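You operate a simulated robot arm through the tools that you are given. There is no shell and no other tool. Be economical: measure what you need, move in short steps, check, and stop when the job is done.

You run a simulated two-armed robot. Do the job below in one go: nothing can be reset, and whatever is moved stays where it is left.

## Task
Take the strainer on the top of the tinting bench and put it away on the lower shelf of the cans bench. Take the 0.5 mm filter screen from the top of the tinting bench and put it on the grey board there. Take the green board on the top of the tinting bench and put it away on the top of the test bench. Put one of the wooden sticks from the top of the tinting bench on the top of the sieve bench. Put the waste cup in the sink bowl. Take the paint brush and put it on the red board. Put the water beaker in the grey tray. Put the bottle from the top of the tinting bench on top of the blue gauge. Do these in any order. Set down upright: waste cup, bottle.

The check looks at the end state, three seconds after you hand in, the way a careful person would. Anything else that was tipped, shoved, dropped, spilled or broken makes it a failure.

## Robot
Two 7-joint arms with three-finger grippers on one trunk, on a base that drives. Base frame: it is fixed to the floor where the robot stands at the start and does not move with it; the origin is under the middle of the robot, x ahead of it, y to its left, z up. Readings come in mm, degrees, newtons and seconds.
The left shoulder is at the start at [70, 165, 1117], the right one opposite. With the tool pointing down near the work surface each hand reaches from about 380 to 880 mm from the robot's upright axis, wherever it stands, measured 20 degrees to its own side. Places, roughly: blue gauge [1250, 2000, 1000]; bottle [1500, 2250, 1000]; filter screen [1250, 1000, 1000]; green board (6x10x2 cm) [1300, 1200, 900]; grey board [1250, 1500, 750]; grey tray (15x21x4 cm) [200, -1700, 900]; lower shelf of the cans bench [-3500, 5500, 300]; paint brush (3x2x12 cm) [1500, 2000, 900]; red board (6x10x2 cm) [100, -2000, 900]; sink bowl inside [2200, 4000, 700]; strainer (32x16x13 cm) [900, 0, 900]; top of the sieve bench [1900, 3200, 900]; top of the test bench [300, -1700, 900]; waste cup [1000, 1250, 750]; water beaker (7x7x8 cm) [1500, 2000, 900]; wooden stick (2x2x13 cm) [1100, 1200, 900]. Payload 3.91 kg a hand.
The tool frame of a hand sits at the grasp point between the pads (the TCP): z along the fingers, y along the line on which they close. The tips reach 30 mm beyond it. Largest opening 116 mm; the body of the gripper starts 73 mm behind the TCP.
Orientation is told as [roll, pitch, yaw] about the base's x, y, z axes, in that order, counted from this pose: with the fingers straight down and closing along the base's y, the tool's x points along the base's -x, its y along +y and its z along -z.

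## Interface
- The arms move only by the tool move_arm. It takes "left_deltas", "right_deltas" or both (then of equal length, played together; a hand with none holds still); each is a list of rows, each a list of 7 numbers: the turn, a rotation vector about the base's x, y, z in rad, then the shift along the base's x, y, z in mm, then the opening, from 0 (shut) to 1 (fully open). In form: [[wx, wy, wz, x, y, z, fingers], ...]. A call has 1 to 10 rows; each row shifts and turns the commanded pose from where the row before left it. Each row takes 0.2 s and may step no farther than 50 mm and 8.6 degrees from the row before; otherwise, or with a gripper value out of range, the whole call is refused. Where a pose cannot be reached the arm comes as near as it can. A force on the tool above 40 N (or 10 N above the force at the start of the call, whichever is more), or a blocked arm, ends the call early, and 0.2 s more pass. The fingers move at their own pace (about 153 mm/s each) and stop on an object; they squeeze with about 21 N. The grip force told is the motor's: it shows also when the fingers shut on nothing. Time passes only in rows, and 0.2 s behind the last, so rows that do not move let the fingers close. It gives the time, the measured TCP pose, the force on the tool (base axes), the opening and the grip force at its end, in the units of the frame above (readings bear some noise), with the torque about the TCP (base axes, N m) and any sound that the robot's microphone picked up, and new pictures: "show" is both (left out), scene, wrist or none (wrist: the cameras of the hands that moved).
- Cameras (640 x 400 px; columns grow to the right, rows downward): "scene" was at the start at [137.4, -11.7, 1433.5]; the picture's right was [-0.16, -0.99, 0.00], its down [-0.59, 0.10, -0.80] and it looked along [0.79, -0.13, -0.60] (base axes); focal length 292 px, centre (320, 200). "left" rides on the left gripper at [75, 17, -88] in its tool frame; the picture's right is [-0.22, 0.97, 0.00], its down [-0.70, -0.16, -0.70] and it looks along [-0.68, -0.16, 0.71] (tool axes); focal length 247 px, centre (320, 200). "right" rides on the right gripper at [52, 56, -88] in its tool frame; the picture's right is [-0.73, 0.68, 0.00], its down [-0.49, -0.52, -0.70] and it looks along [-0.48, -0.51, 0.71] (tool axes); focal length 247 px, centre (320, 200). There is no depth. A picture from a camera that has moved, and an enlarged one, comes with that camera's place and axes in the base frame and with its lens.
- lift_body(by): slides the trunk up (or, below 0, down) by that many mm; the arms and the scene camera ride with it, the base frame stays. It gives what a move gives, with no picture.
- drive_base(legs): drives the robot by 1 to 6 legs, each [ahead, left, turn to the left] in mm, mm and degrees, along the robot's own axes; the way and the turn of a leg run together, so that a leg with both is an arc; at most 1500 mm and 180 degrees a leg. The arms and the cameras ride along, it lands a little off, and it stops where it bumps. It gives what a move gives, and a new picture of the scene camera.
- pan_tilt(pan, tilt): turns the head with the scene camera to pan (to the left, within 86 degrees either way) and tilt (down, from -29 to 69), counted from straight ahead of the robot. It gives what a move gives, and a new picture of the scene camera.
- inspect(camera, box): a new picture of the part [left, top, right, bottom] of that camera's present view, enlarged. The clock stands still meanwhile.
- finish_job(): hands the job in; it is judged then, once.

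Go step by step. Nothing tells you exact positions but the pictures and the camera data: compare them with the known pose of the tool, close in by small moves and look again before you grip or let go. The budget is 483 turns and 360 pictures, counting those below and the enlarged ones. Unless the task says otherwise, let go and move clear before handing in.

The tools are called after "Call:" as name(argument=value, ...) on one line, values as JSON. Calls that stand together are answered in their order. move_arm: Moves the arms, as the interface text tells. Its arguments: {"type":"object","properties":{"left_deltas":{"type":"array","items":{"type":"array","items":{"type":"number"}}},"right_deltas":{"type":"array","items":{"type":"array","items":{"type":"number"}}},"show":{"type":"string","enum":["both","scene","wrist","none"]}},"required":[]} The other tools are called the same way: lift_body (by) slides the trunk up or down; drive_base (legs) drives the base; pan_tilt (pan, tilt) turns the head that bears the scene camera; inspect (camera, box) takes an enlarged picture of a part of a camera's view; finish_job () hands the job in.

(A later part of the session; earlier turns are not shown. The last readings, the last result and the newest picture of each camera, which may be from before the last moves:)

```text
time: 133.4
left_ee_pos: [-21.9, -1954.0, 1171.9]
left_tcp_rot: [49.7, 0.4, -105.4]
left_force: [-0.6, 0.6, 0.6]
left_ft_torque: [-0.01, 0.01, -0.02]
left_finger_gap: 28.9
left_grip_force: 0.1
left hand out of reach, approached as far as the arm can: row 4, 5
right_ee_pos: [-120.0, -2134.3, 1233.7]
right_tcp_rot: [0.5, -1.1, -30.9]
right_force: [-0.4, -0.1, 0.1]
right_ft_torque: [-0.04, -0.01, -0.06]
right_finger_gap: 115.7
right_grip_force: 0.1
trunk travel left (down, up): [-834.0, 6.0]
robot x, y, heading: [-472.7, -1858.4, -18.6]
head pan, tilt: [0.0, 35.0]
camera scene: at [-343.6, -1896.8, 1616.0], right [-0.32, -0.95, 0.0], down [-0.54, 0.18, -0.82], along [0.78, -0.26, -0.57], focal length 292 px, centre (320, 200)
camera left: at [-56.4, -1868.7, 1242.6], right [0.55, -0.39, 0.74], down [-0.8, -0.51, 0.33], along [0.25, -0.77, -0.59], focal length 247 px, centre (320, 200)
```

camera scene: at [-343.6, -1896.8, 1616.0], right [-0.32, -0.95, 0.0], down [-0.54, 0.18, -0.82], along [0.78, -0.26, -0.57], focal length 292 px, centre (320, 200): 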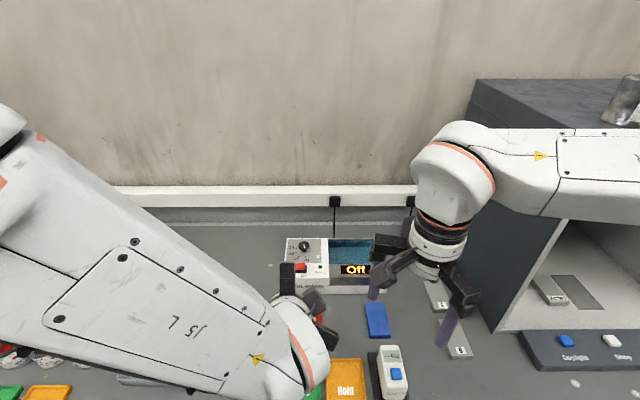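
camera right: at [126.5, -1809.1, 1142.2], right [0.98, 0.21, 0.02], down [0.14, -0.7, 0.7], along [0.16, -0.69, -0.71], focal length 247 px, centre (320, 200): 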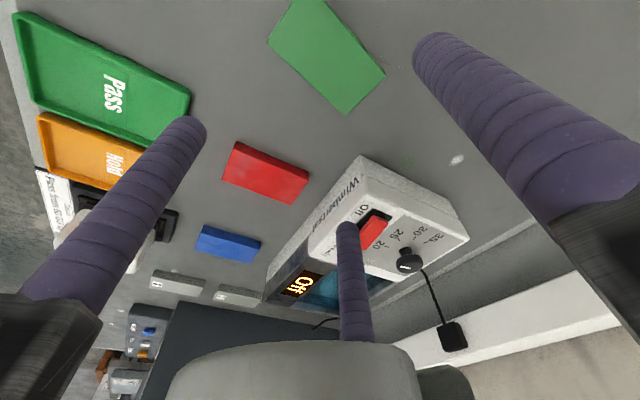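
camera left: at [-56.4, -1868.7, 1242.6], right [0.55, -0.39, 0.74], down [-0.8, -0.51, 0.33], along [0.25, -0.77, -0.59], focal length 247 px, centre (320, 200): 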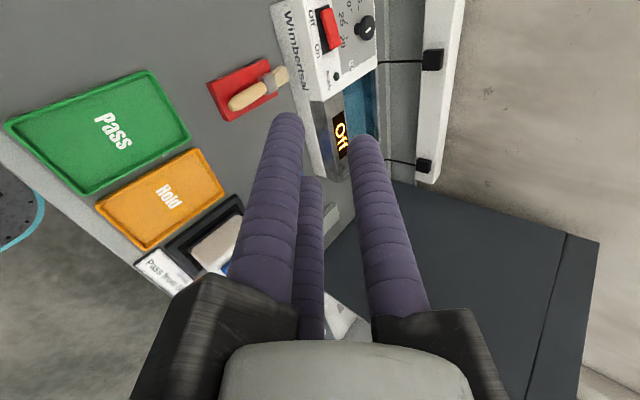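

The brush lies along the red board. I straighten the left hand to point down again and undo its turn.

Call:
move_arm(left_deltas=[[0.0458, 0.1376, 0, 15, 14, 8, 0.5], [0.0458, 0.1376, 0, 15, 14, 8, 0.5], [0.0458, 0.1376, 0, 15, 14, 8, 0.5], [0.0458, 0.1376, 0, 15, 14, 8, 0.5], [0.0458, 0.1376, 0, 15, 14, 8, 1], [0.0458, 0.1376, 0, 15, 14, 8, 1]], show="none")

Call:
move_arm(left_deltas=[[0, 0, 0.145, 0, 0, 10, 1], [0, 0, 0.145, 0, 0, 10, 1], [0, 0, 0.145, 0, 0, 0, 1], [0, 0, 0.145, 0, 0, 0, 1], [0, 0, 0.145, 0, 0, 0, 1], [0, 0, 0.145, 0, 0, 0, 1], [0, 0, 0.145, 0, 0, 0, 1], [0, 0, 0.145, 0, 0, 0, 1], [0, 0, 0.145, 0, 0, 0, 1], [0, 0, 0.145, 0, 0, 0, 1]], show="scene")

Call:
inspect(camera="scene", box=[210, 230, 450, 390])

```text
time: 134.8
left_ee_pos: [73.6, -1872.3, 1217.3]
left_tcp_rot: [-0.6, 2.4, -106.9]
left_force: [1.0, 0.2, -1.1]
left_ft_torque: [0.01, 0.06, -0.02]
left_finger_gap: 115.8
left_grip_force: 0.0
right_ee_pos: [-115.1, -2136.5, 1231.7]
right_tcp_rot: [0.4, -0.9, -30.9]
right_force: [1.7, 0.4, -0.5]
right_ft_torque: [0.01, 0.02, 0.01]
right_finger_gap: 116.0
right_grip_force: 0.0
trunk travel left (down, up): [-834.0, 6.0]
robot x, y, heading: [-474.1, -1855.2, -18.9]
head pan, tilt: [0.0, 35.0]
```

```text
time: 137.0
left_ee_pos: [70.8, -1871.3, 1236.7]
left_tcp_rot: [-0.1, 2.7, -23.6]
left_force: [0.1, 0.0, 0.1]
left_ft_torque: [0.02, 0.0, 0.02]
left_finger_gap: 116.0
left_grip_force: 0.1
right_ee_pos: [-116.7, -2137.3, 1232.4]
right_tcp_rot: [0.4, -1.0, -30.9]
right_force: [-0.4, -0.8, -0.2]
right_ft_torque: [-0.02, 0.0, 0.0]
right_finger_gap: 116.0
right_grip_force: 0.0
trunk travel left (down, up): [-834.0, 6.0]
robot x, y, heading: [-475.5, -1858.0, -18.3]
head pan, tilt: [0.0, 35.0]
camera scene: at [-340.8, -1898.8, 1615.8], right [-0.32, -0.95, 0.0], down [-0.54, 0.18, -0.82], along [0.78, -0.26, -0.57], focal length 292 px, centre (320, 200)
```

scene: 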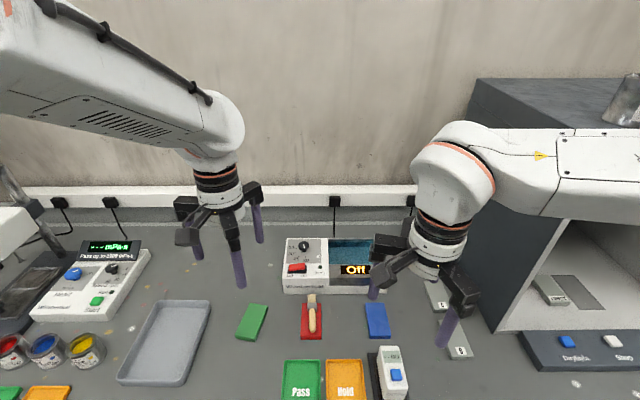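

```text
2.50 times, centred on (330, 310) of scene
camera zoom: at [-340.8, -1898.8, 1615.8], right [-0.32, -0.95, 0.0], down [-0.54, 0.18, -0.82], along [0.78, -0.26, -0.57], focal length 730 px, centre (295, -75)
```

zoom: 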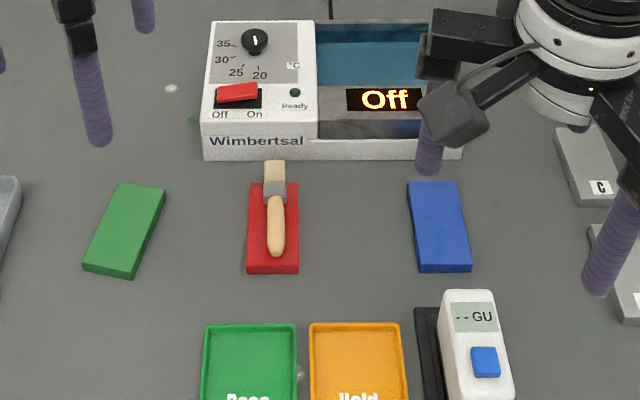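

The brush rests well on the red board and the green board lies beside it. I back off and drive back left to the fallen bottle.

Call:
drive_base(legs=[[-430, 0, 0], [0, 1500, 0], [0, 1500, 0.2], [0, 850, 0]])

Call:
pan_tilt(pan=0, tilt=42)

```text
time: 157.7
left_ee_pos: [879.5, 1885.3, 1238.2]
left_tcp_rot: [-0.1, 2.6, -24.5]
left_force: [0.9, 0.2, 0.0]
left_ft_torque: [-0.01, -0.03, 0.06]
left_finger_gap: 116.2
left_grip_force: 0.1
right_ee_pos: [691.5, 1622.1, 1232.2]
right_tcp_rot: [0.6, -0.9, -31.7]
right_force: [0.4, -0.3, -0.3]
right_ft_torque: [-0.01, -0.02, 0.01]
right_finger_gap: 115.7
right_grip_force: 0.2
trunk travel left (down, up): [-834.0, 6.0]
robot x, y, heading: [337.3, 1905.2, -19.2]
head pan, tilt: [0.0, 35.0]
camera scene: at [468.5, 1863.0, 1615.8], right [-0.33, -0.94, 0.0], down [-0.54, 0.19, -0.82], along [0.77, -0.27, -0.57], focal length 292 px, centre (320, 200)
```

scene: 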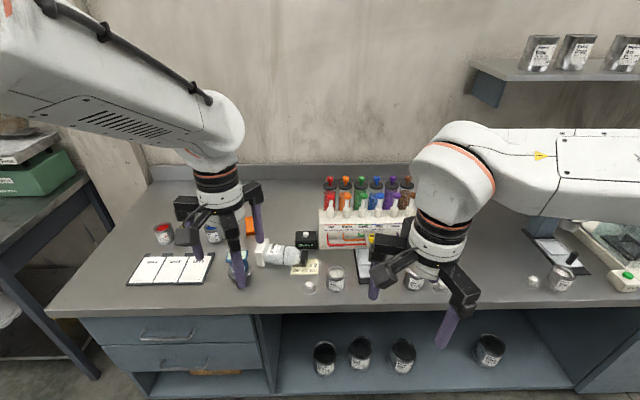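

```text
time: 158.4
left_ee_pos: [879.7, 1885.7, 1236.9]
left_tcp_rot: [-0.2, 2.7, -24.5]
left_force: [-0.8, -0.6, -0.4]
left_ft_torque: [0.01, -0.01, 0.0]
left_finger_gap: 116.2
left_grip_force: 0.0
right_ee_pos: [689.8, 1623.5, 1233.4]
right_tcp_rot: [0.4, -1.0, -31.7]
right_force: [0.0, -0.6, -0.1]
right_ft_torque: [0.03, 0.01, 0.0]
right_finger_gap: 116.2
right_grip_force: 0.1
trunk travel left (down, up): [-834.0, 6.0]
robot x, y, heading: [338.1, 1905.7, -19.1]
head pan, tilt: [0.0, 42.0]
camera scene: at [464.7, 1865.5, 1605.3], right [-0.33, -0.94, 0.0], down [-0.63, 0.22, -0.74], along [0.7, -0.24, -0.67], focal length 292 px, centre (320, 200)
```

scene: 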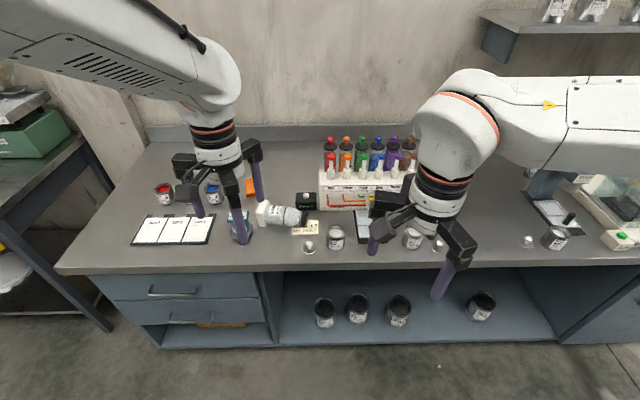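

Everything looks as I left it. I drive in to the bench and lower the trunk a bit for reach.

Call:
drive_base(legs=[[295, 60, 1]])

Call:
lift_body(by=-80)

Call:
inspect(camera="scene", box=[160, 200, 440, 400])

Call:
inspect(camera="left", box=[0, 0, 640, 400])

```text
time: 160.5
left_ee_pos: [1182.0, 1856.5, 1238.9]
left_tcp_rot: [-0.2, 2.5, -23.6]
left_force: [-0.1, 0.0, 0.1]
left_ft_torque: [-0.01, -0.02, 0.02]
left_finger_gap: 115.8
left_grip_force: 0.1
right_ee_pos: [995.7, 1590.7, 1233.9]
right_tcp_rot: [0.5, -1.1, -30.8]
right_force: [-0.4, -0.3, 0.4]
right_ft_torque: [0.01, -0.04, 0.03]
right_finger_gap: 115.6
right_grip_force: 0.0
trunk travel left (down, up): [-834.0, 6.0]
robot x, y, heading: [638.5, 1873.0, -18.4]
head pan, tilt: [0.0, 42.0]
camera scene: at [766.4, 1829.6, 1605.5], right [-0.31, -0.95, 0.0], down [-0.63, 0.21, -0.74], along [0.71, -0.23, -0.67], focal length 292 px, centre (320, 200)
```

scene: 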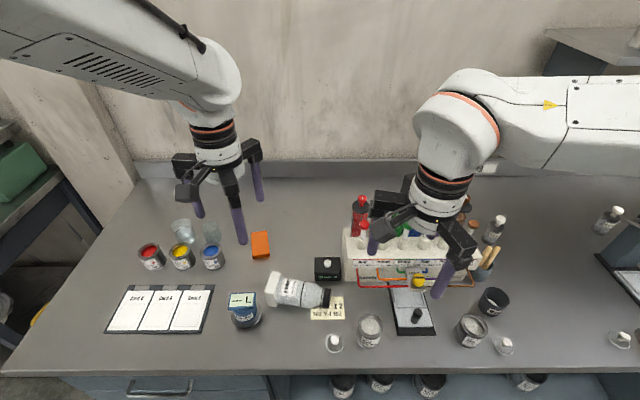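

```text
time: 161.7
left_ee_pos: [1183.0, 1856.0, 1158.0]
left_tcp_rot: [-0.2, 2.6, -23.7]
left_force: [0.2, -0.1, 0.4]
left_ft_torque: [0.02, 0.01, -0.01]
left_finger_gap: 116.0
left_grip_force: 0.1
right_ee_pos: [996.7, 1590.6, 1153.3]
right_tcp_rot: [0.6, -1.0, -30.8]
right_force: [-1.0, -0.6, -0.2]
right_ft_torque: [-0.01, 0.0, 0.0]
right_finger_gap: 116.4
right_grip_force: 0.2
trunk travel left (down, up): [-754.0, 86.0]
robot x, y, heading: [640.2, 1871.2, -18.6]
head pan, tilt: [0.0, 42.0]
```

```text
2.00 times, centred on (300, 300) of scene
camera zoom: at [768.3, 1829.4, 1525.4], right [-0.31, -0.95, 0.0], down [-0.64, 0.21, -0.74], along [0.71, -0.23, -0.67], focal length 584 px, centre (360, 0)
```

zoom: 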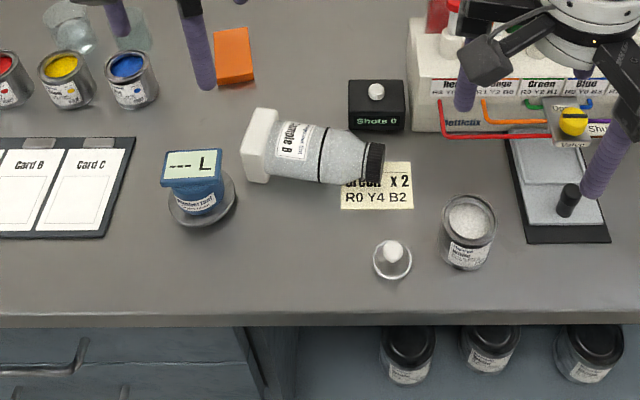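

```text
1.00 times, centred on (320, 200) of left (not enlarged: the box is as wide or as high as the picture)
camera zoom: at [1126.0, 1899.1, 1248.9], right [0.6, 0.8, -0.01], down [0.6, -0.44, 0.67], along [0.53, -0.41, -0.74], focal length 247 px, centre (320, 200)
```

zoom: 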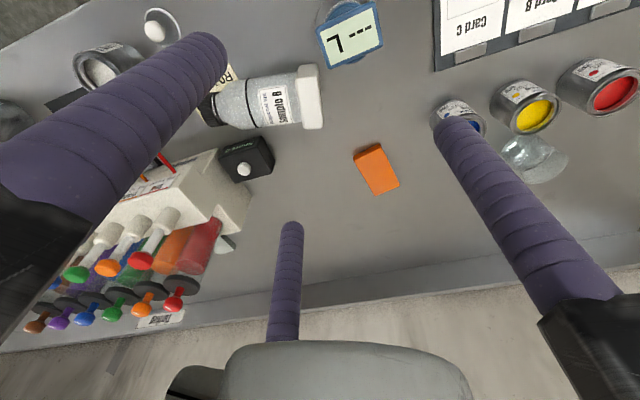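

The bottle lies with its cap toward the right. I plan to grip it across the body with the left hand (lone finger on the far side), then tip it up. First I test in the air that the arm can make these turns.

Call:
move_arm(left_deltas=[[0, 0, -0.1485, 0, 5, 5, 1], [0, 0, -0.1485, 0, 5, 5, 1], [0, 0, -0.1485, 0, 5, 0, 1], [0, 0, -0.1485, 0, 5, 0, 1], [0, 0, -0.1485, 0, 0, 0, 1], [0, 0, -0.1485, 0, 0, 0, 1], [0, 0, -0.1485, 0, 0, 0, 1], [0, 0, -0.1485, 0, 0, 0, 1], [0, 0, -0.1485, 0, 0, 0, 1], [0, 0, -0.1485, 0, 0, 0, 1]], show="none")

Call:
move_arm(left_deltas=[[0, 0, -0.1485, 0, 0, 0, 1], [-0.1274, 0.0658, 0, 0, 0, 0, 1], [-0.1274, 0.0658, 0, 0, 0, 0, 1], [-0.1274, 0.0658, 0, 0, 0, 0, 1], [-0.1274, 0.0658, 0, 0, 0, 0, 1], [-0.1274, 0.0658, 0, 0, 0, 0, 1], [-0.1274, 0.0658, 0, 0, 0, 0, 1], [-0.1274, 0.0658, 0, 0, 0, 0, 1], [-0.1274, 0.0658, 0, 0, 0, 0, 1], [-0.1274, 0.0658, 0, 0, 0, 0, 1]], show="scene")

```text
time: 163.8
left_ee_pos: [1183.8, 1876.9, 1167.0]
left_tcp_rot: [-0.1, 2.6, -109.0]
left_force: [1.0, -0.3, 0.1]
left_ft_torque: [0.01, 0.02, 0.03]
left_finger_gap: 116.3
left_grip_force: 0.1
right_ee_pos: [997.7, 1590.8, 1152.8]
right_tcp_rot: [0.5, -1.0, -30.7]
right_force: [-0.6, 0.0, 0.4]
right_ft_torque: [0.0, -0.02, 0.01]
right_finger_gap: 116.3
right_grip_force: 0.1
trunk travel left (down, up): [-754.0, 86.0]
robot x, y, heading: [637.6, 1867.0, -18.3]
head pan, tilt: [0.0, 42.0]
```

```text
time: 166.1
left_ee_pos: [1184.1, 1877.1, 1167.1]
left_tcp_rot: [-0.5, -71.5, -117.0]
left_force: [0.5, -0.2, -0.5]
left_ft_torque: [0.01, -0.03, 0.0]
left_finger_gap: 116.1
left_grip_force: 0.1
right_ee_pos: [998.3, 1591.7, 1153.6]
right_tcp_rot: [0.6, -1.1, -30.7]
right_force: [-0.4, 0.3, 0.9]
right_ft_torque: [0.01, 0.07, 0.01]
right_finger_gap: 116.3
right_grip_force: 0.0
trunk travel left (down, up): [-754.0, 86.0]
robot x, y, heading: [641.1, 1866.3, -18.4]
head pan, tilt: [0.0, 42.0]
camera scene: at [769.7, 1830.3, 1525.3], right [-0.31, -0.95, 0.0], down [-0.64, 0.21, -0.74], along [0.7, -0.23, -0.67], focal length 292 px, centre (320, 200)
```

scene: 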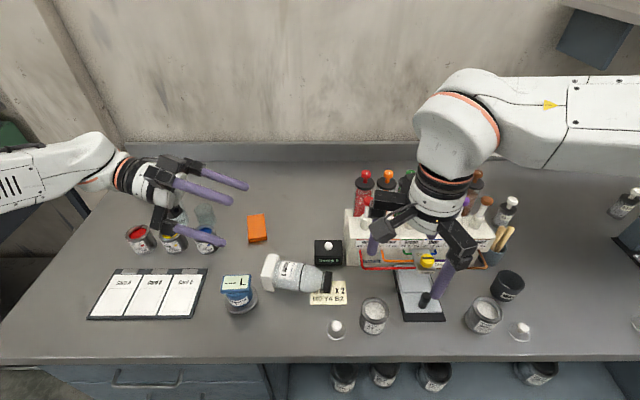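

The arm can do it. I turn the hand back down, and raise the right hand away from the dispenser meanwhile.

Call:
move_arm(left_deltas=[[0.1274, -0.0658, 0, 0, 0, 0, 1], [0.1274, -0.0658, 0, 0, 0, 0, 1], [0.1274, -0.0658, 0, 0, 0, 0, 1], [0.1274, -0.0658, 0, 0, 0, 0, 1], [0.1274, -0.0658, 0, 0, 0, 0, 1], [0.1274, -0.0658, 0, 0, 0, 0, 1], [0.1274, -0.0658, 0, 0, 0, 0, 1], [0.1274, -0.0658, 0, 5, -20, -8, 1], [0.1274, -0.0658, 0, 5, -20, -8, 1], [-0.04, 0.02, 0, 5, -20, -8, 1]], right_deltas=[[0, 0, 0, -5, 0, 20, 1], [0, 0, 0, -5, 0, 20, 1], [0, 0, 0, -5, 0, 20, 1], [0, 0, 0, -5, 0, 20, 1], [0, 0, 0, 0, 0, 0, 1], [0, 0, 0, 0, 0, 0, 1], [0, 0, 0, 0, 0, 0, 1], [0, 0, 0, 0, 0, 0, 1], [0, 0, 0, 0, 0, 0, 1], [0, 0, 0, 0, 0, 0, 1]], show="none")

Call:
inspect(camera="left", box=[0, 0, 640, 400])

```text
time: 168.2
left_ee_pos: [1199.7, 1817.7, 1141.9]
left_tcp_rot: [-0.2, 0.0, -117.2]
left_force: [0.0, 0.1, 0.0]
left_ft_torque: [-0.01, 0.03, -0.02]
left_finger_gap: 116.0
left_grip_force: 0.1
right_ee_pos: [980.5, 1590.9, 1232.9]
right_tcp_rot: [0.4, -1.0, -30.8]
right_force: [-0.3, -0.1, -0.2]
right_ft_torque: [-0.02, -0.02, 0.0]
right_finger_gap: 115.9
right_grip_force: 0.1
trunk travel left (down, up): [-754.0, 86.0]
robot x, y, heading: [640.6, 1866.0, -18.1]
head pan, tilt: [0.0, 42.0]
```

```text
1.00 times, centred on (320, 200) of left (not enlarged: the box is as wide or as high as the picture)
camera zoom: at [1249.5, 1874.6, 1229.8], right [0.76, -0.64, 0.0], down [-0.46, -0.55, 0.7], along [-0.45, -0.53, -0.71], focal length 247 px, centre (320, 200)
```

zoom: 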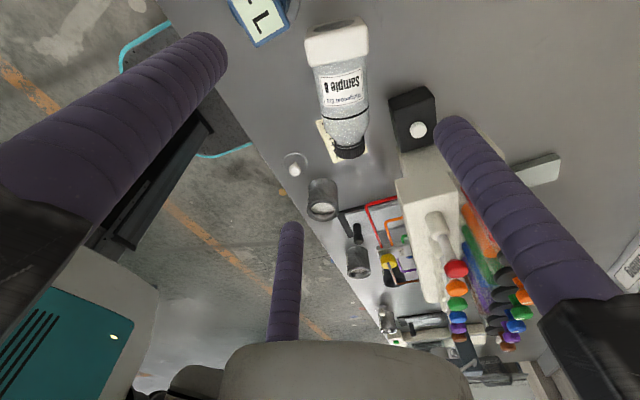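

I can place the bottle in this view: grip point about (1191, 1763). I move over it and lower part-way.

Call:
move_arm(left_deltas=[[0, 0, -0.02, -11, -24, -30, 1], [0, 0, 0, -11, -23.7, -40, 1], [0, 0, 0, 0, 0, -45, 1], [0, 0, 0, 0, 0, -30, 1], [0, 0, 0, 0, 0, 0, 1]], show="both")

Call:
inspect(camera="scene", box=[200, 180, 380, 350])

```text
time: 169.4
left_ee_pos: [1175.7, 1768.5, 997.0]
left_tcp_rot: [-0.1, 0.0, -118.3]
left_force: [0.2, 0.5, -0.2]
left_ft_torque: [-0.04, 0.01, -0.07]
left_finger_gap: 116.2
left_grip_force: 0.0
right_ee_pos: [978.2, 1588.3, 1233.4]
right_tcp_rot: [0.5, -1.0, -30.8]
right_force: [-1.5, 0.8, -0.1]
right_ft_torque: [0.04, 0.0, -0.01]
right_finger_gap: 115.7
right_grip_force: 0.1
trunk travel left (down, up): [-754.0, 86.0]
robot x, y, heading: [645.1, 1865.0, -18.4]
head pan, tilt: [0.0, 42.0]
camera scene: at [768.2, 1829.5, 1525.3], right [-0.31, -0.95, 0.0], down [-0.64, 0.21, -0.74], along [0.71, -0.23, -0.67], focal length 292 px, centre (320, 200)
camera left: at [1226.7, 1824.8, 1085.8], right [0.75, -0.66, 0.0], down [-0.47, -0.54, 0.7], along [-0.46, -0.52, -0.71], focal length 247 px, centre (320, 200)
```

scene: 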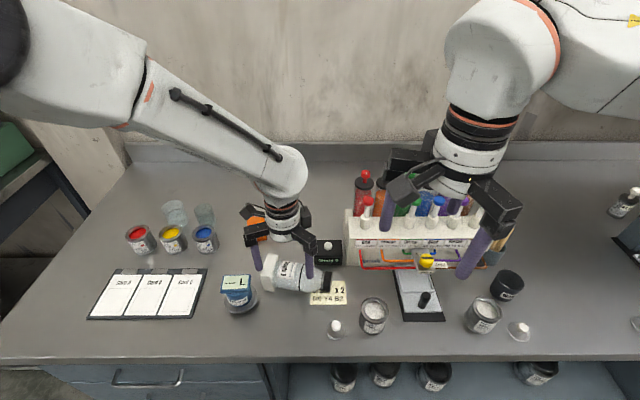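
left: 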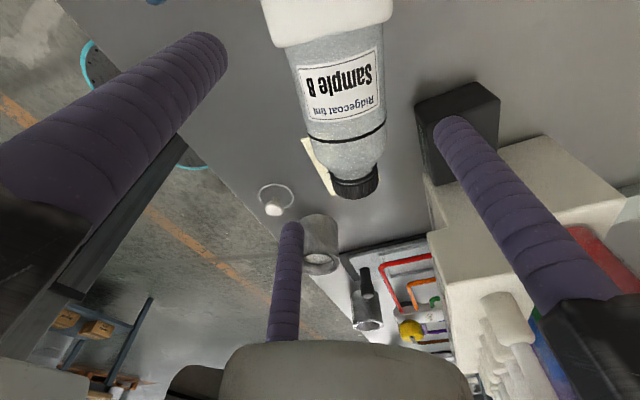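

```text
2.35 times, centred on (290, 265) of scene
camera zoom: at [768.2, 1829.5, 1525.3], right [-0.31, -0.95, 0.0], down [-0.64, 0.21, -0.74], along [0.71, -0.23, -0.67], focal length 688 px, centre (391, 47)
```

zoom: 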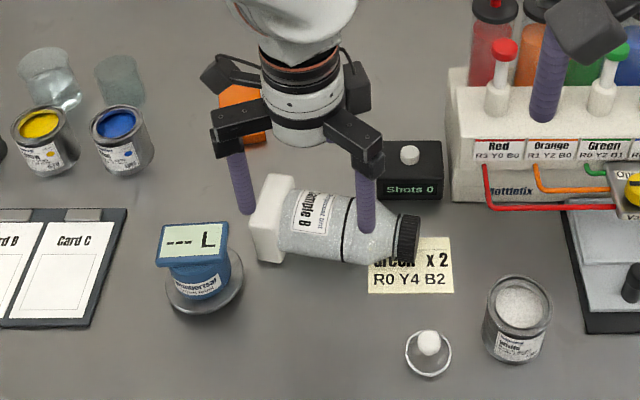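

The bottle lies between the fingers. I shift slightly toward the cap and lower to grip height.

Call:
move_arm(left_deltas=[[0, 0, -0.03, -4.5, -7, -30, 1], [0, 0, 0, 0, 0, -35, 1], [0, 0, 0, 0, 0, -30, 1], [0, 0, 0, 0, 0, -11, 1], [0, 0, 0, 0, 0, 0, 1]], show="wrist")

Call:
inspect(camera="scene", box=[200, 180, 380, 350])

```text
time: 170.7
left_ee_pos: [1170.6, 1762.3, 891.1]
left_tcp_rot: [-0.2, -0.1, -120.1]
left_force: [-0.4, -0.1, -0.3]
left_ft_torque: [0.0, 0.0, -0.02]
left_finger_gap: 115.9
left_grip_force: 0.0
right_ee_pos: [978.5, 1591.4, 1233.1]
right_tcp_rot: [0.5, -0.9, -30.8]
right_force: [0.7, 0.3, -0.2]
right_ft_torque: [0.0, 0.0, 0.0]
right_finger_gap: 115.6
right_grip_force: 0.0
trunk travel left (down, up): [-754.0, 86.0]
robot x, y, heading: [643.6, 1866.3, -18.1]
head pan, tilt: [0.0, 42.0]
camera left: at [1223.9, 1816.5, 980.3], right [0.73, -0.68, 0.0], down [-0.49, -0.52, 0.7], along [-0.48, -0.51, -0.71], focal length 247 px, centre (320, 200)
```

left: 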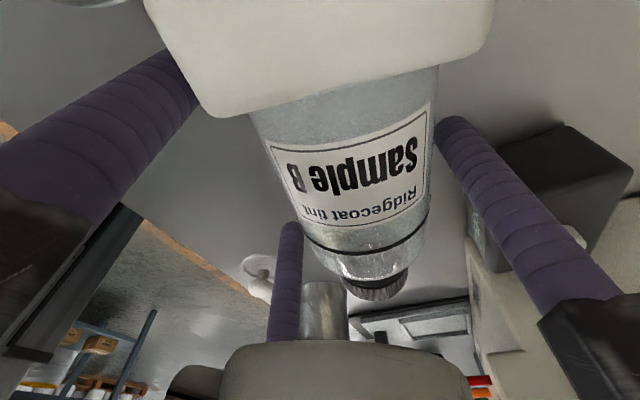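

```text
2.35 times, centred on (290, 265) of scene
camera zoom: at [768.4, 1829.7, 1525.3], right [-0.31, -0.95, 0.0], down [-0.64, 0.21, -0.74], along [0.71, -0.23, -0.67], focal length 688 px, centre (391, 47)
```

zoom: 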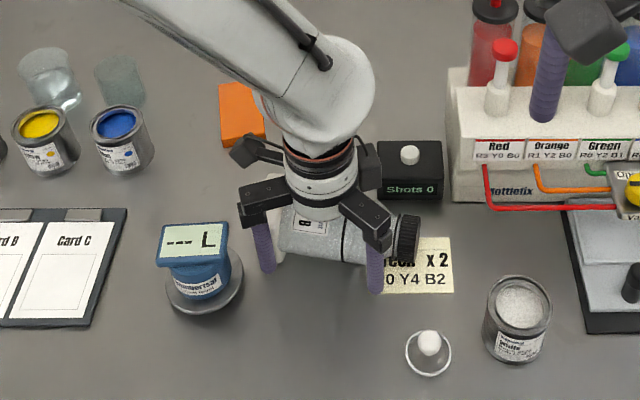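

The fingers straddle the bottle. I close gradually.

Call:
move_arm(left_deltas=[[0, 0, 0, 0, 0, 0, 0.85], [0, 0, 0, 0, 0, 0, 0.8], [0, 0, 0, 0, 0, 0, 0.75], [0, 0, 0, 0, 0, 0, 0.6], [0, 0, 0, 0, 0, 0, 0.3], [0, 0, 0, 0, 0, 0, 0], [0, 0, 0, 0, 0, 0, 0]], show="wrist")

Call:
inspect(camera="scene", box=[200, 180, 380, 350])

```text
time: 172.2
left_ee_pos: [1171.0, 1762.0, 892.7]
left_tcp_rot: [-0.2, 0.0, -120.1]
left_force: [0.4, -0.2, -0.2]
left_ft_torque: [-0.03, 0.02, -0.02]
left_finger_gap: 93.3
left_grip_force: 21.2
right_ee_pos: [979.9, 1590.2, 1232.7]
right_tcp_rot: [0.5, -1.0, -30.9]
right_force: [0.0, 0.0, -0.5]
right_ft_torque: [0.01, -0.04, -0.03]
right_finger_gap: 115.9
right_grip_force: 0.0
trunk travel left (down, up): [-754.0, 86.0]
robot x, y, heading: [640.7, 1871.6, -18.3]
head pan, tilt: [0.0, 42.0]
camera left: at [1224.0, 1816.1, 980.3], right [0.73, -0.68, 0.0], down [-0.49, -0.52, 0.7], along [-0.48, -0.51, -0.71], focal length 247 px, centre (320, 200)
```

left: 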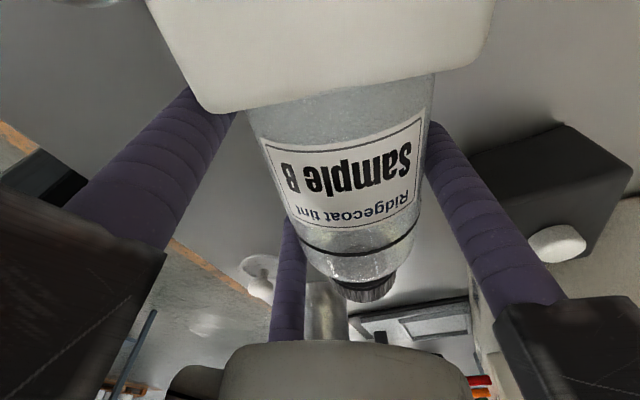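

```text
2.35 times, centred on (290, 265) of scene
camera zoom: at [768.8, 1829.3, 1525.3], right [-0.31, -0.95, 0.0], down [-0.64, 0.21, -0.74], along [0.71, -0.23, -0.67], focal length 688 px, centre (391, 47)
```

zoom: 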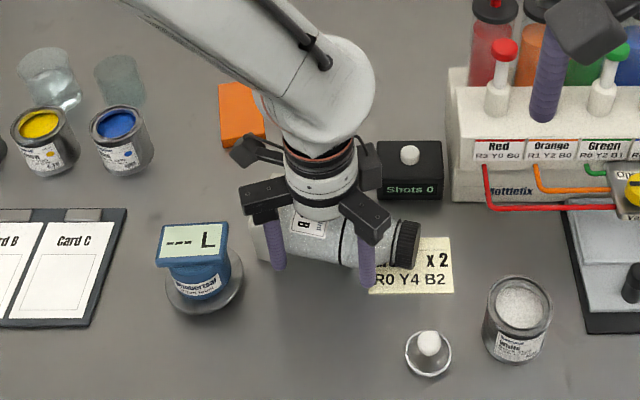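

Gripped firmly. I lift it and check that it hangs level.

Call:
move_arm(left_deltas=[[0, 0, 0, 0, 0, 15, 0], [0, 0, 0, 0, 0, 30, 0], [0, 0, 0, 0, 0, 40, 0], [0, 0, 0, 0, 0, 40, 0], [0, 0, 0, 0, 0, 45, 0], [0, 0, 0, 0, 0, 45, 0], [0, 0, 0, 0, 20, 40, 0], [0, 0, 0, 0, 0, 0, 0]], show="both")

```text
time: 174.1
left_ee_pos: [1173.3, 1782.0, 1148.0]
left_tcp_rot: [-0.3, 0.0, -120.1]
left_force: [0.8, 1.0, -0.3]
left_ft_torque: [0.04, 0.03, -0.03]
left_finger_gap: 93.2
left_grip_force: 21.0
right_ee_pos: [978.8, 1589.5, 1232.1]
right_tcp_rot: [0.5, -0.9, -30.8]
right_force: [0.0, 0.9, -0.1]
right_ft_torque: [0.05, 0.03, 0.01]
right_finger_gap: 115.9
right_grip_force: 0.1
trunk travel left (down, up): [-754.0, 86.0]
robot x, y, heading: [639.9, 1869.3, -18.2]
head pan, tilt: [0.0, 42.0]
camera scene: at [769.4, 1828.4, 1525.2], right [-0.31, -0.95, 0.0], down [-0.64, 0.21, -0.74], along [0.7, -0.23, -0.67], focal length 292 px, centre (320, 200)
camera left: at [1226.7, 1836.3, 1235.6], right [0.73, -0.68, 0.0], down [-0.48, -0.52, 0.7], along [-0.48, -0.51, -0.71], focal length 247 px, centre (320, 200)
```

scene: 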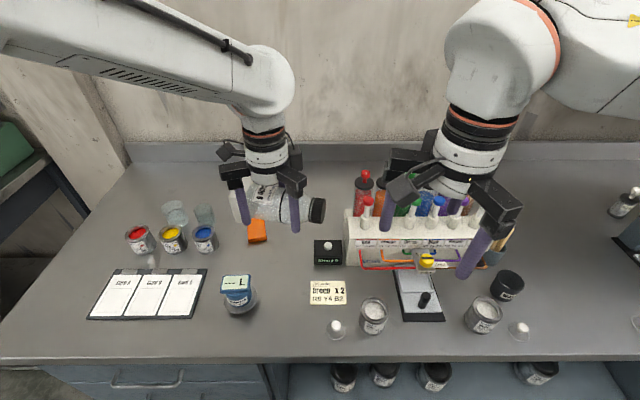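
left: 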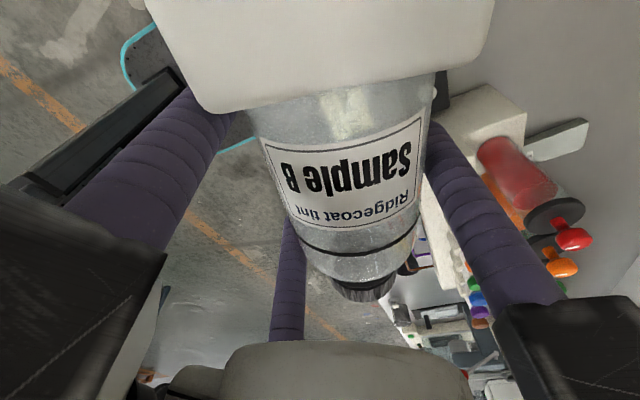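

It hangs level. Now I tip it upright while moving over the gauge.

Call:
move_arm(left_deltas=[[-0.1235, 0.0716, 0, 0.5, 11.5, 0, 0], [-0.1235, 0.0716, 0, 0.5, 11.5, 0, 0], [-0.1235, 0.0716, 0, 0.5, 11.5, 0, 0], [-0.1235, 0.0716, 0, 0.5, 11.5, 0, 0], [-0.1235, 0.0716, 0, 0.5, 11.5, 0, 0], [-0.1235, 0.0716, 0, 0.5, 11.5, 0, 0], [-0.1235, 0.0716, 0, 0.5, 11.5, 0, 0], [-0.1235, 0.0716, 0, 0.5, 11.5, 0, 0], [-0.1235, 0.0716, 0, 0.5, 11.5, 0, 0], [-0.1235, 0.0716, 0, 0.5, 11.5, 0, 0]], show="none")

Call:
move_arm(left_deltas=[[-0.1235, 0.0716, 0, 0.5, 11.5, 0, 0], [0, 0, 0, 0, 0, 0, 0]], show="both")

Call:
inspect(camera="scene", box=[130, 130, 330, 330])

```text
time: 176.2
left_ee_pos: [1178.2, 1897.9, 1147.6]
left_tcp_rot: [0.1, -81.9, -120.4]
left_force: [-0.4, 0.6, 0.0]
left_ft_torque: [0.04, 0.0, 0.0]
left_finger_gap: 93.4
left_grip_force: 21.2
right_ee_pos: [978.5, 1591.1, 1232.4]
right_tcp_rot: [0.5, -0.9, -30.8]
right_force: [-0.8, 0.6, -0.6]
right_ft_torque: [-0.01, -0.03, 0.02]
right_finger_gap: 116.1
right_grip_force: 0.1
trunk travel left (down, up): [-754.0, 86.0]
robot x, y, heading: [638.5, 1873.1, -18.3]
head pan, tilt: [0.0, 42.0]
```

```text
time: 176.8
left_ee_pos: [1177.2, 1908.7, 1148.0]
left_tcp_rot: [141.8, -90.0, 97.9]
left_force: [-0.3, 0.3, -0.8]
left_ft_torque: [0.02, -0.01, 0.04]
left_finger_gap: 93.3
left_grip_force: 20.8
right_ee_pos: [977.1, 1590.6, 1233.3]
right_tcp_rot: [0.5, -1.0, -30.8]
right_force: [0.3, -0.1, -0.7]
right_ft_torque: [0.03, -0.03, -0.01]
right_finger_gap: 115.8
right_grip_force: 0.1
trunk travel left (down, up): [-754.0, 86.0]
robot x, y, heading: [643.2, 1869.0, -18.3]
head pan, tilt: [0.0, 42.0]
camera scene: at [768.6, 1829.3, 1525.3], right [-0.31, -0.95, 0.0], down [-0.64, 0.21, -0.74], along [0.71, -0.23, -0.67], focal length 292 px, centre (320, 200)
camera left: at [1237.2, 1974.5, 1072.7], right [0.84, -0.49, 0.22], down [0.21, 0.69, 0.7], along [-0.5, -0.54, 0.68], focal length 247 px, centre (320, 200)
```

scene: 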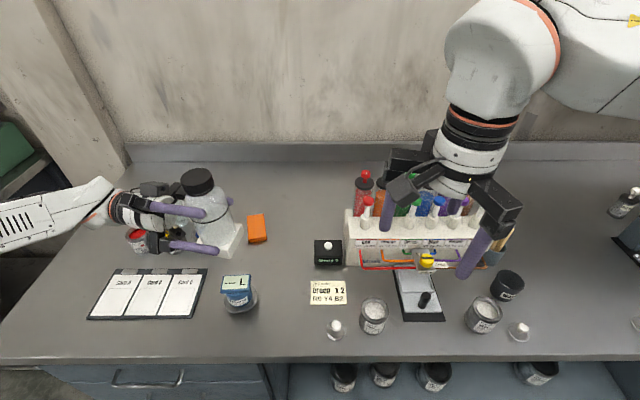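
left: 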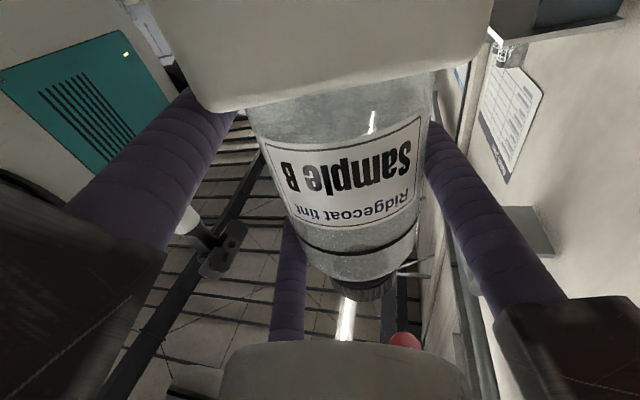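

```text
2.00 times, centred on (230, 230) of scene
camera zoom: at [768.6, 1829.3, 1525.3], right [-0.31, -0.95, 0.0], down [-0.64, 0.21, -0.74], along [0.71, -0.23, -0.67], focal length 584 px, centre (500, 140)
```

zoom: 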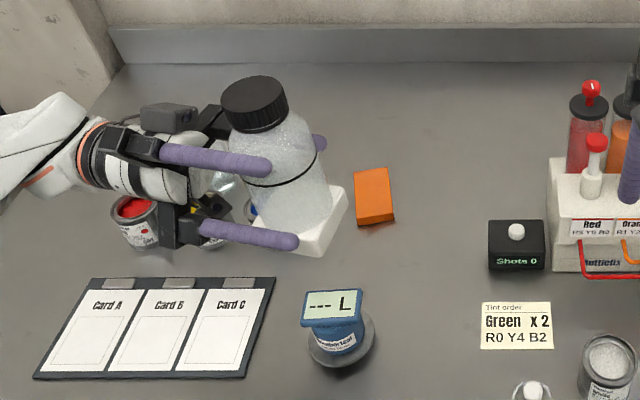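

The bottle is upright over the gauge. I zoom in to judge any lean.

Call:
inspect(camera="scene", box=[170, 160, 280, 270])

```text
3.64 times, centred on (225, 215) of scene
camera zoom: at [768.6, 1829.3, 1525.3], right [-0.31, -0.95, 0.0], down [-0.64, 0.21, -0.74], along [0.71, -0.23, -0.67], focal length 1062 px, centre (666, 146)
```

zoom: 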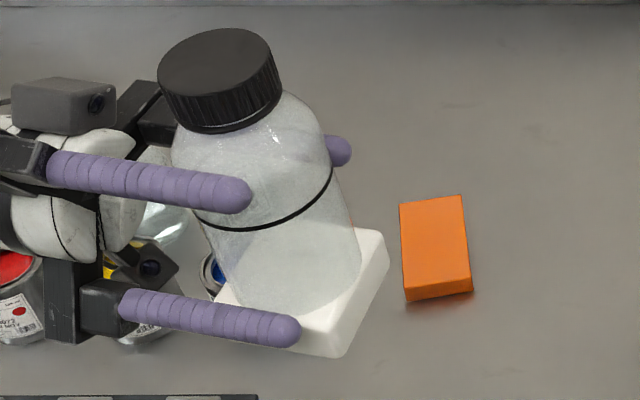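

The cap leans about 5° to the left. I correct that tilt and lower to just above the gauge.

Call:
move_arm(left_deltas=[[0.0755, -0.0437, 0, 0, 0, 0, 0], [0, 0, 0, 0, 0, -35, 0], [0, 0, 0, 0, 0, -35, 0], [0, 0, 0, 0, 0, -35, 0], [0, 0, 0, 0, 0, -20, 0], [0, 0, 0, 0, 0, 0, 0]], show="scene")

Call:
inspect(camera="scene", box=[180, 190, 290, 320])

```text
time: 178.2
left_ee_pos: [1179.4, 1909.2, 1021.5]
left_tcp_rot: [0.3, -85.0, -120.6]
left_force: [-0.3, 0.1, -1.5]
left_ft_torque: [0.01, 0.02, -0.02]
left_finger_gap: 93.2
left_grip_force: 21.4
right_ee_pos: [978.2, 1590.9, 1234.5]
right_tcp_rot: [0.6, -1.1, -30.8]
right_force: [-0.1, 0.1, -0.4]
right_ft_torque: [0.03, -0.01, -0.02]
right_finger_gap: 115.7
right_grip_force: 0.0
trunk travel left (down, up): [-754.0, 86.0]
robot x, y, heading: [639.9, 1868.7, -18.3]
head pan, tilt: [0.0, 42.0]
camera scene: at [768.2, 1829.5, 1525.3], right [-0.31, -0.95, 0.0], down [-0.64, 0.21, -0.74], along [0.71, -0.23, -0.67], focal length 292 px, centre (320, 200)
```

scene: 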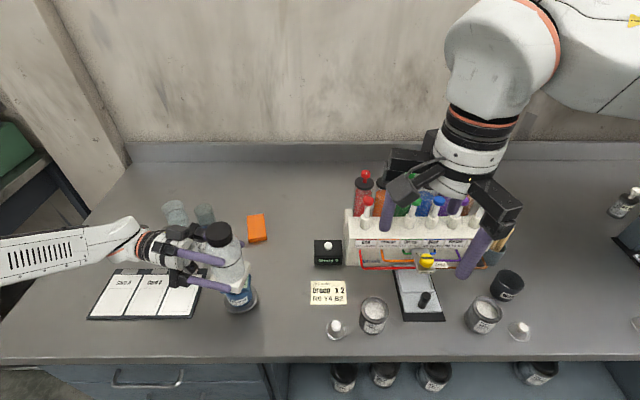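

```text
3.08 times, centred on (235, 255) of scene
camera zoom: at [768.2, 1829.5, 1525.3], right [-0.31, -0.95, 0.0], down [-0.64, 0.21, -0.74], along [0.71, -0.23, -0.67], focal length 899 px, centre (582, 31)
```

zoom: 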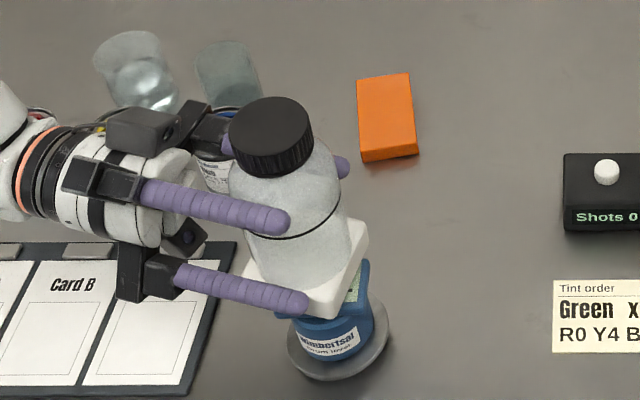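

Reconsidering the geometry, the bottle was upright before; I undo that tilt and look again close above the gauge.

Call:
move_arm(left_deltas=[[-0.0755, 0.0437, 0, 0, 0, 0, 0], [0, 0, 0, 0, 0, -12, 0], [0, 0, 0, 0, 0, 0, 0]], show="none")

Call:
inspect(camera="scene", box=[190, 200, 290, 320])

Call:
inspect(camera="right", box=[0, 0, 640, 400])

```text
time: 179.1
left_ee_pos: [1177.6, 1907.5, 1014.3]
left_tcp_rot: [113.0, -89.7, 126.7]
left_force: [-2.1, 1.8, 34.5]
left_ft_torque: [0.33, 0.56, -0.01]
left_finger_gap: 95.0
left_grip_force: 21.0
right_ee_pos: [976.7, 1590.4, 1235.0]
right_tcp_rot: [0.5, -1.0, -30.8]
right_force: [0.4, -1.5, 0.2]
right_ft_torque: [-0.01, 0.0, -0.02]
right_finger_gap: 116.2
right_grip_force: 0.1
trunk travel left (down, up): [-754.0, 86.0]
robot x, y, heading: [643.3, 1870.8, -18.0]
head pan, tilt: [0.0, 42.0]
```

```text
3.33 times, centred on (240, 260) of scene
camera zoom: at [765.9, 1828.8, 1525.9], right [-0.31, -0.95, 0.0], down [-0.63, 0.21, -0.74], along [0.71, -0.23, -0.67], focal length 974 px, centre (587, 0)
```

zoom: 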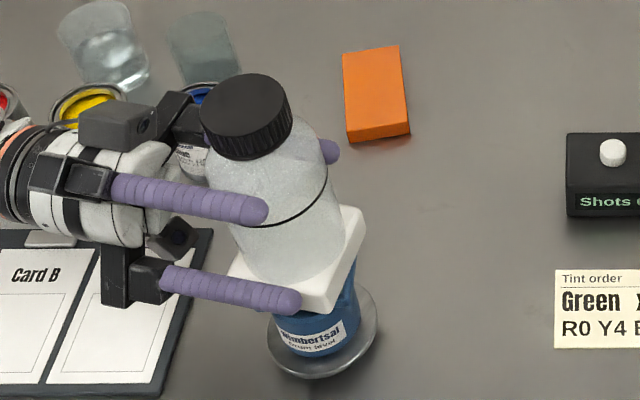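

```text
1.00 times, centred on (320, 200) of right (not enlarged: the box is as wide or as high as the picture)
camera zoom: at [957.3, 1665.4, 1321.0], right [0.98, 0.21, 0.02], down [0.14, -0.7, 0.7], along [0.16, -0.68, -0.71], focal length 247 px, centre (320, 200)
```

zoom: 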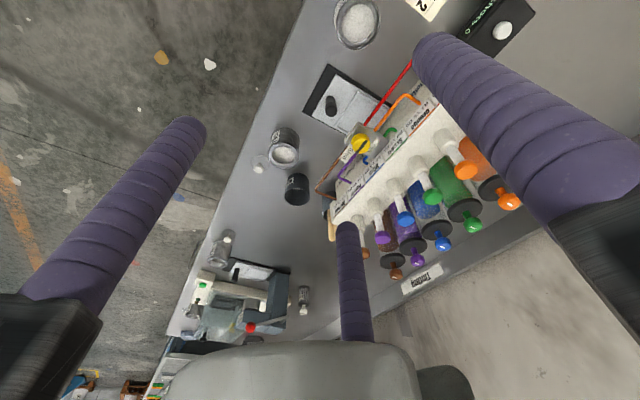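

It touched already (the foot is lower than I assumed). I rise a little, shift about 8 mm right and toward me, and look again.

Call:
move_arm(left_deltas=[[0, 0, 0, 0, 0, 10, 0], [0, 0, 0, 0, 0, 0, 0]], show="none")

Call:
inspect(camera="scene", box=[205, 240, 275, 310])

```text
time: 179.7
left_ee_pos: [1178.1, 1909.7, 1019.2]
left_tcp_rot: [-29.4, -89.9, -90.9]
left_force: [0.3, 0.1, -1.0]
left_ft_torque: [-0.02, -0.03, -0.01]
left_finger_gap: 94.4
left_grip_force: 20.9
right_ee_pos: [977.3, 1591.1, 1234.4]
right_tcp_rot: [0.6, -1.0, -30.8]
right_force: [-0.7, 0.6, 0.0]
right_ft_torque: [0.01, 0.03, 0.0]
right_finger_gap: 116.1
right_grip_force: 0.0
trunk travel left (down, up): [-754.0, 86.0]
robot x, y, heading: [638.6, 1867.7, -18.2]
head pan, tilt: [0.0, 42.0]
```

```text
5.71 times, centred on (240, 275) of scene
camera zoom: at [768.2, 1829.3, 1525.1], right [-0.31, -0.95, 0.0], down [-0.64, 0.21, -0.74], along [0.71, -0.23, -0.67], focal length 1670 px, centre (777, -229)
```

zoom: 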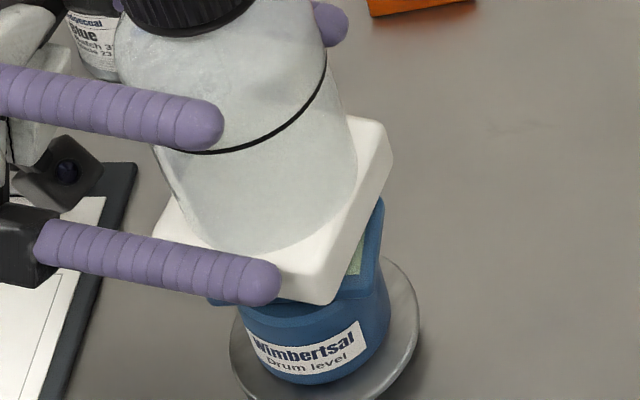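

The gauge top shows it: the bottle must go about 8 mm right and 18 mm toward me.

Call:
move_arm(left_deltas=[[0, 0, 0, -19.6, -2, 2, 0], [0, 0, 0, 0, 0, 0, 0]], show="none")

Call:
inspect(camera="scene", box=[205, 240, 275, 310])

```text
time: 180.2
left_ee_pos: [1158.4, 1906.9, 1021.9]
left_tcp_rot: [-9.5, -90.0, -110.7]
left_force: [0.5, -0.6, -0.7]
left_ft_torque: [-0.01, 0.01, 0.01]
left_finger_gap: 94.7
left_grip_force: 20.8
right_ee_pos: [977.9, 1589.6, 1232.8]
right_tcp_rot: [0.5, -0.9, -30.7]
right_force: [-0.5, 0.0, 0.5]
right_ft_torque: [0.01, 0.03, 0.01]
right_finger_gap: 116.0
right_grip_force: 0.1
trunk travel left (down, up): [-754.0, 86.0]
robot x, y, heading: [639.0, 1868.0, -18.3]
head pan, tilt: [0.0, 42.0]
```

```text
5.71 times, centred on (240, 275) of scene
camera zoom: at [769.0, 1829.1, 1525.2], right [-0.31, -0.95, 0.0], down [-0.64, 0.21, -0.74], along [0.71, -0.23, -0.67], focal length 1670 px, centre (777, -229)
```

zoom: 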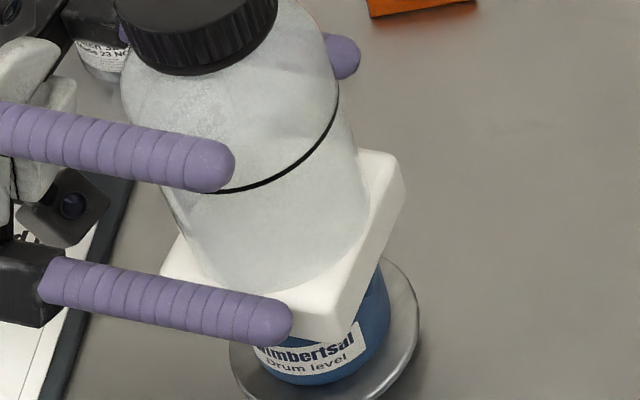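

Nearly centred. A few mm right, then lower gently to contact.

Call:
move_arm(left_deltas=[[0, 0, 0, -1.3, -3.8, -3, 0], [0, 0, 0, 0, 0, -2, 0], [0, 0, 0, 0, 0, 0, 0]], show="none")

Call:
move_arm(left_deltas=[[0, 0, 0, 0, 0, -2, 0], [0, 0, 0, 0, 0, 0, 0]], show="none")

Call:
move_arm(left_deltas=[[0, 0, 0, 0, 0, -2, 0], [0, 0, 0, 0, 0, 0, 0]], show="none")

Call:
inspect(camera="scene", box=[205, 240, 275, 310])

```text
time: 181.1
left_ee_pos: [1157.1, 1901.5, 1017.2]
left_tcp_rot: [66.8, -89.9, 172.9]
left_force: [-0.8, -0.1, -1.1]
left_ft_torque: [0.03, 0.05, 0.01]
left_finger_gap: 94.7
left_grip_force: 21.3
right_ee_pos: [977.4, 1590.5, 1232.3]
right_tcp_rot: [0.5, -1.1, -30.9]
right_force: [-0.5, 0.4, -0.6]
right_ft_torque: [0.02, 0.0, 0.0]
right_finger_gap: 115.8
right_grip_force: 0.1
trunk travel left (down, up): [-754.0, 86.0]
robot x, y, heading: [640.1, 1866.4, -18.3]
head pan, tilt: [0.0, 42.0]
```

```text
time: 181.7
left_ee_pos: [1156.1, 1901.5, 1014.6]
left_tcp_rot: [57.1, -90.0, -177.1]
left_force: [-1.0, 0.1, -0.9]
left_ft_torque: [-0.02, -0.01, -0.04]
left_finger_gap: 94.6
left_grip_force: 21.0
right_ee_pos: [978.2, 1590.8, 1232.3]
right_tcp_rot: [0.6, -0.9, -30.8]
right_force: [-0.6, 0.8, 0.3]
right_ft_torque: [0.01, -0.01, -0.02]
right_finger_gap: 115.9
right_grip_force: 0.0
trunk travel left (down, up): [-754.0, 86.0]
robot x, y, heading: [638.9, 1869.1, -18.2]
head pan, tilt: [0.0, 42.0]
```

```text
time: 182.2
left_ee_pos: [1156.8, 1901.7, 1013.4]
left_tcp_rot: [92.5, -89.9, 147.3]
left_force: [0.2, 0.3, 4.7]
left_ft_torque: [0.23, -0.06, 0.02]
left_finger_gap: 94.4
left_grip_force: 21.3
right_ee_pos: [977.0, 1590.8, 1233.6]
right_tcp_rot: [0.5, -1.0, -30.8]
right_force: [-0.2, -0.3, -0.1]
right_ft_torque: [0.04, 0.01, 0.04]
right_finger_gap: 116.0
right_grip_force: 0.2
trunk travel left (down, up): [-754.0, 86.0]
robot x, y, heading: [641.6, 1865.9, -18.3]
head pan, tilt: [0.0, 42.0]
```

```text
5.71 times, centred on (240, 275) of scene
camera zoom: at [768.3, 1829.4, 1525.4], right [-0.31, -0.95, 0.0], down [-0.64, 0.21, -0.74], along [0.71, -0.23, -0.67], focal length 1670 px, centre (777, -229)
```

zoom: 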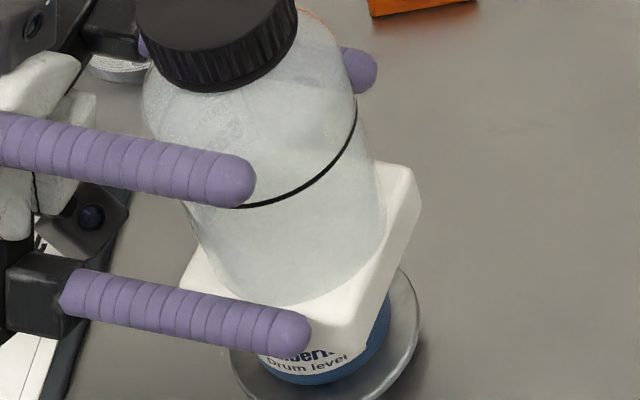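

Contact at last with the foot centred on the top. I press just slightly more so that it seats, then open slowly.

Call:
move_arm(left_deltas=[[0, 0, 0, 0, 0, -1.5, 0], [0, 0, 0, 0, 0, 0, 0]], show="none")

Call:
move_arm(left_deltas=[[0, 0, 0, 0, 0, 0, 0.84], [0, 0, 0, 0, 0, 0, 0.86], [0, 0, 0, 0, 0, 0, 0.88], [0, 0, 0, 0, 0, 0, 0.88]], show="none")

Call:
inspect(camera="scene", box=[190, 200, 290, 320])

```text
time: 182.8
left_ee_pos: [1157.0, 1902.7, 1013.0]
left_tcp_rot: [98.5, -89.8, 141.3]
left_force: [-0.4, 1.6, 16.8]
left_ft_torque: [0.48, -0.19, 0.0]
left_finger_gap: 94.4
left_grip_force: 20.9
right_ee_pos: [976.9, 1590.3, 1233.4]
right_tcp_rot: [0.5, -1.0, -30.8]
right_force: [-0.1, 0.1, 0.0]
right_ft_torque: [0.0, -0.03, 0.01]
right_finger_gap: 116.0
right_grip_force: 0.0
trunk travel left (down, up): [-754.0, 86.0]
robot x, y, heading: [640.7, 1872.2, -18.1]
head pan, tilt: [0.0, 42.0]
```

```text
time: 183.8
left_ee_pos: [1157.5, 1901.9, 1010.6]
left_tcp_rot: [47.7, -90.1, -167.8]
left_force: [-0.1, -0.1, 0.5]
left_ft_torque: [-0.01, 0.01, 0.0]
left_finger_gap: 102.1
left_grip_force: 0.1
right_ee_pos: [978.1, 1590.3, 1233.9]
right_tcp_rot: [0.4, -1.0, -30.8]
right_force: [0.1, 0.6, 0.0]
right_ft_torque: [-0.02, 0.01, -0.05]
right_finger_gap: 116.0
right_grip_force: 0.1
trunk travel left (down, up): [-754.0, 86.0]
robot x, y, heading: [640.9, 1869.3, -18.1]
head pan, tilt: [0.0, 42.0]
```

```text
3.33 times, centred on (240, 260) of scene
camera zoom: at [768.7, 1829.5, 1525.3], right [-0.31, -0.95, 0.0], down [-0.64, 0.21, -0.74], along [0.71, -0.23, -0.67], focal length 974 px, centre (587, 0)
```

zoom: 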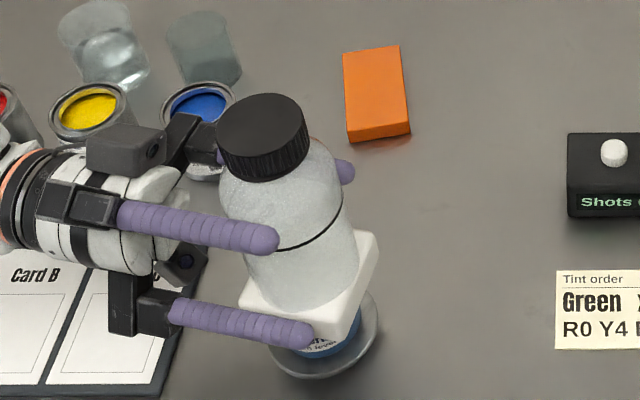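

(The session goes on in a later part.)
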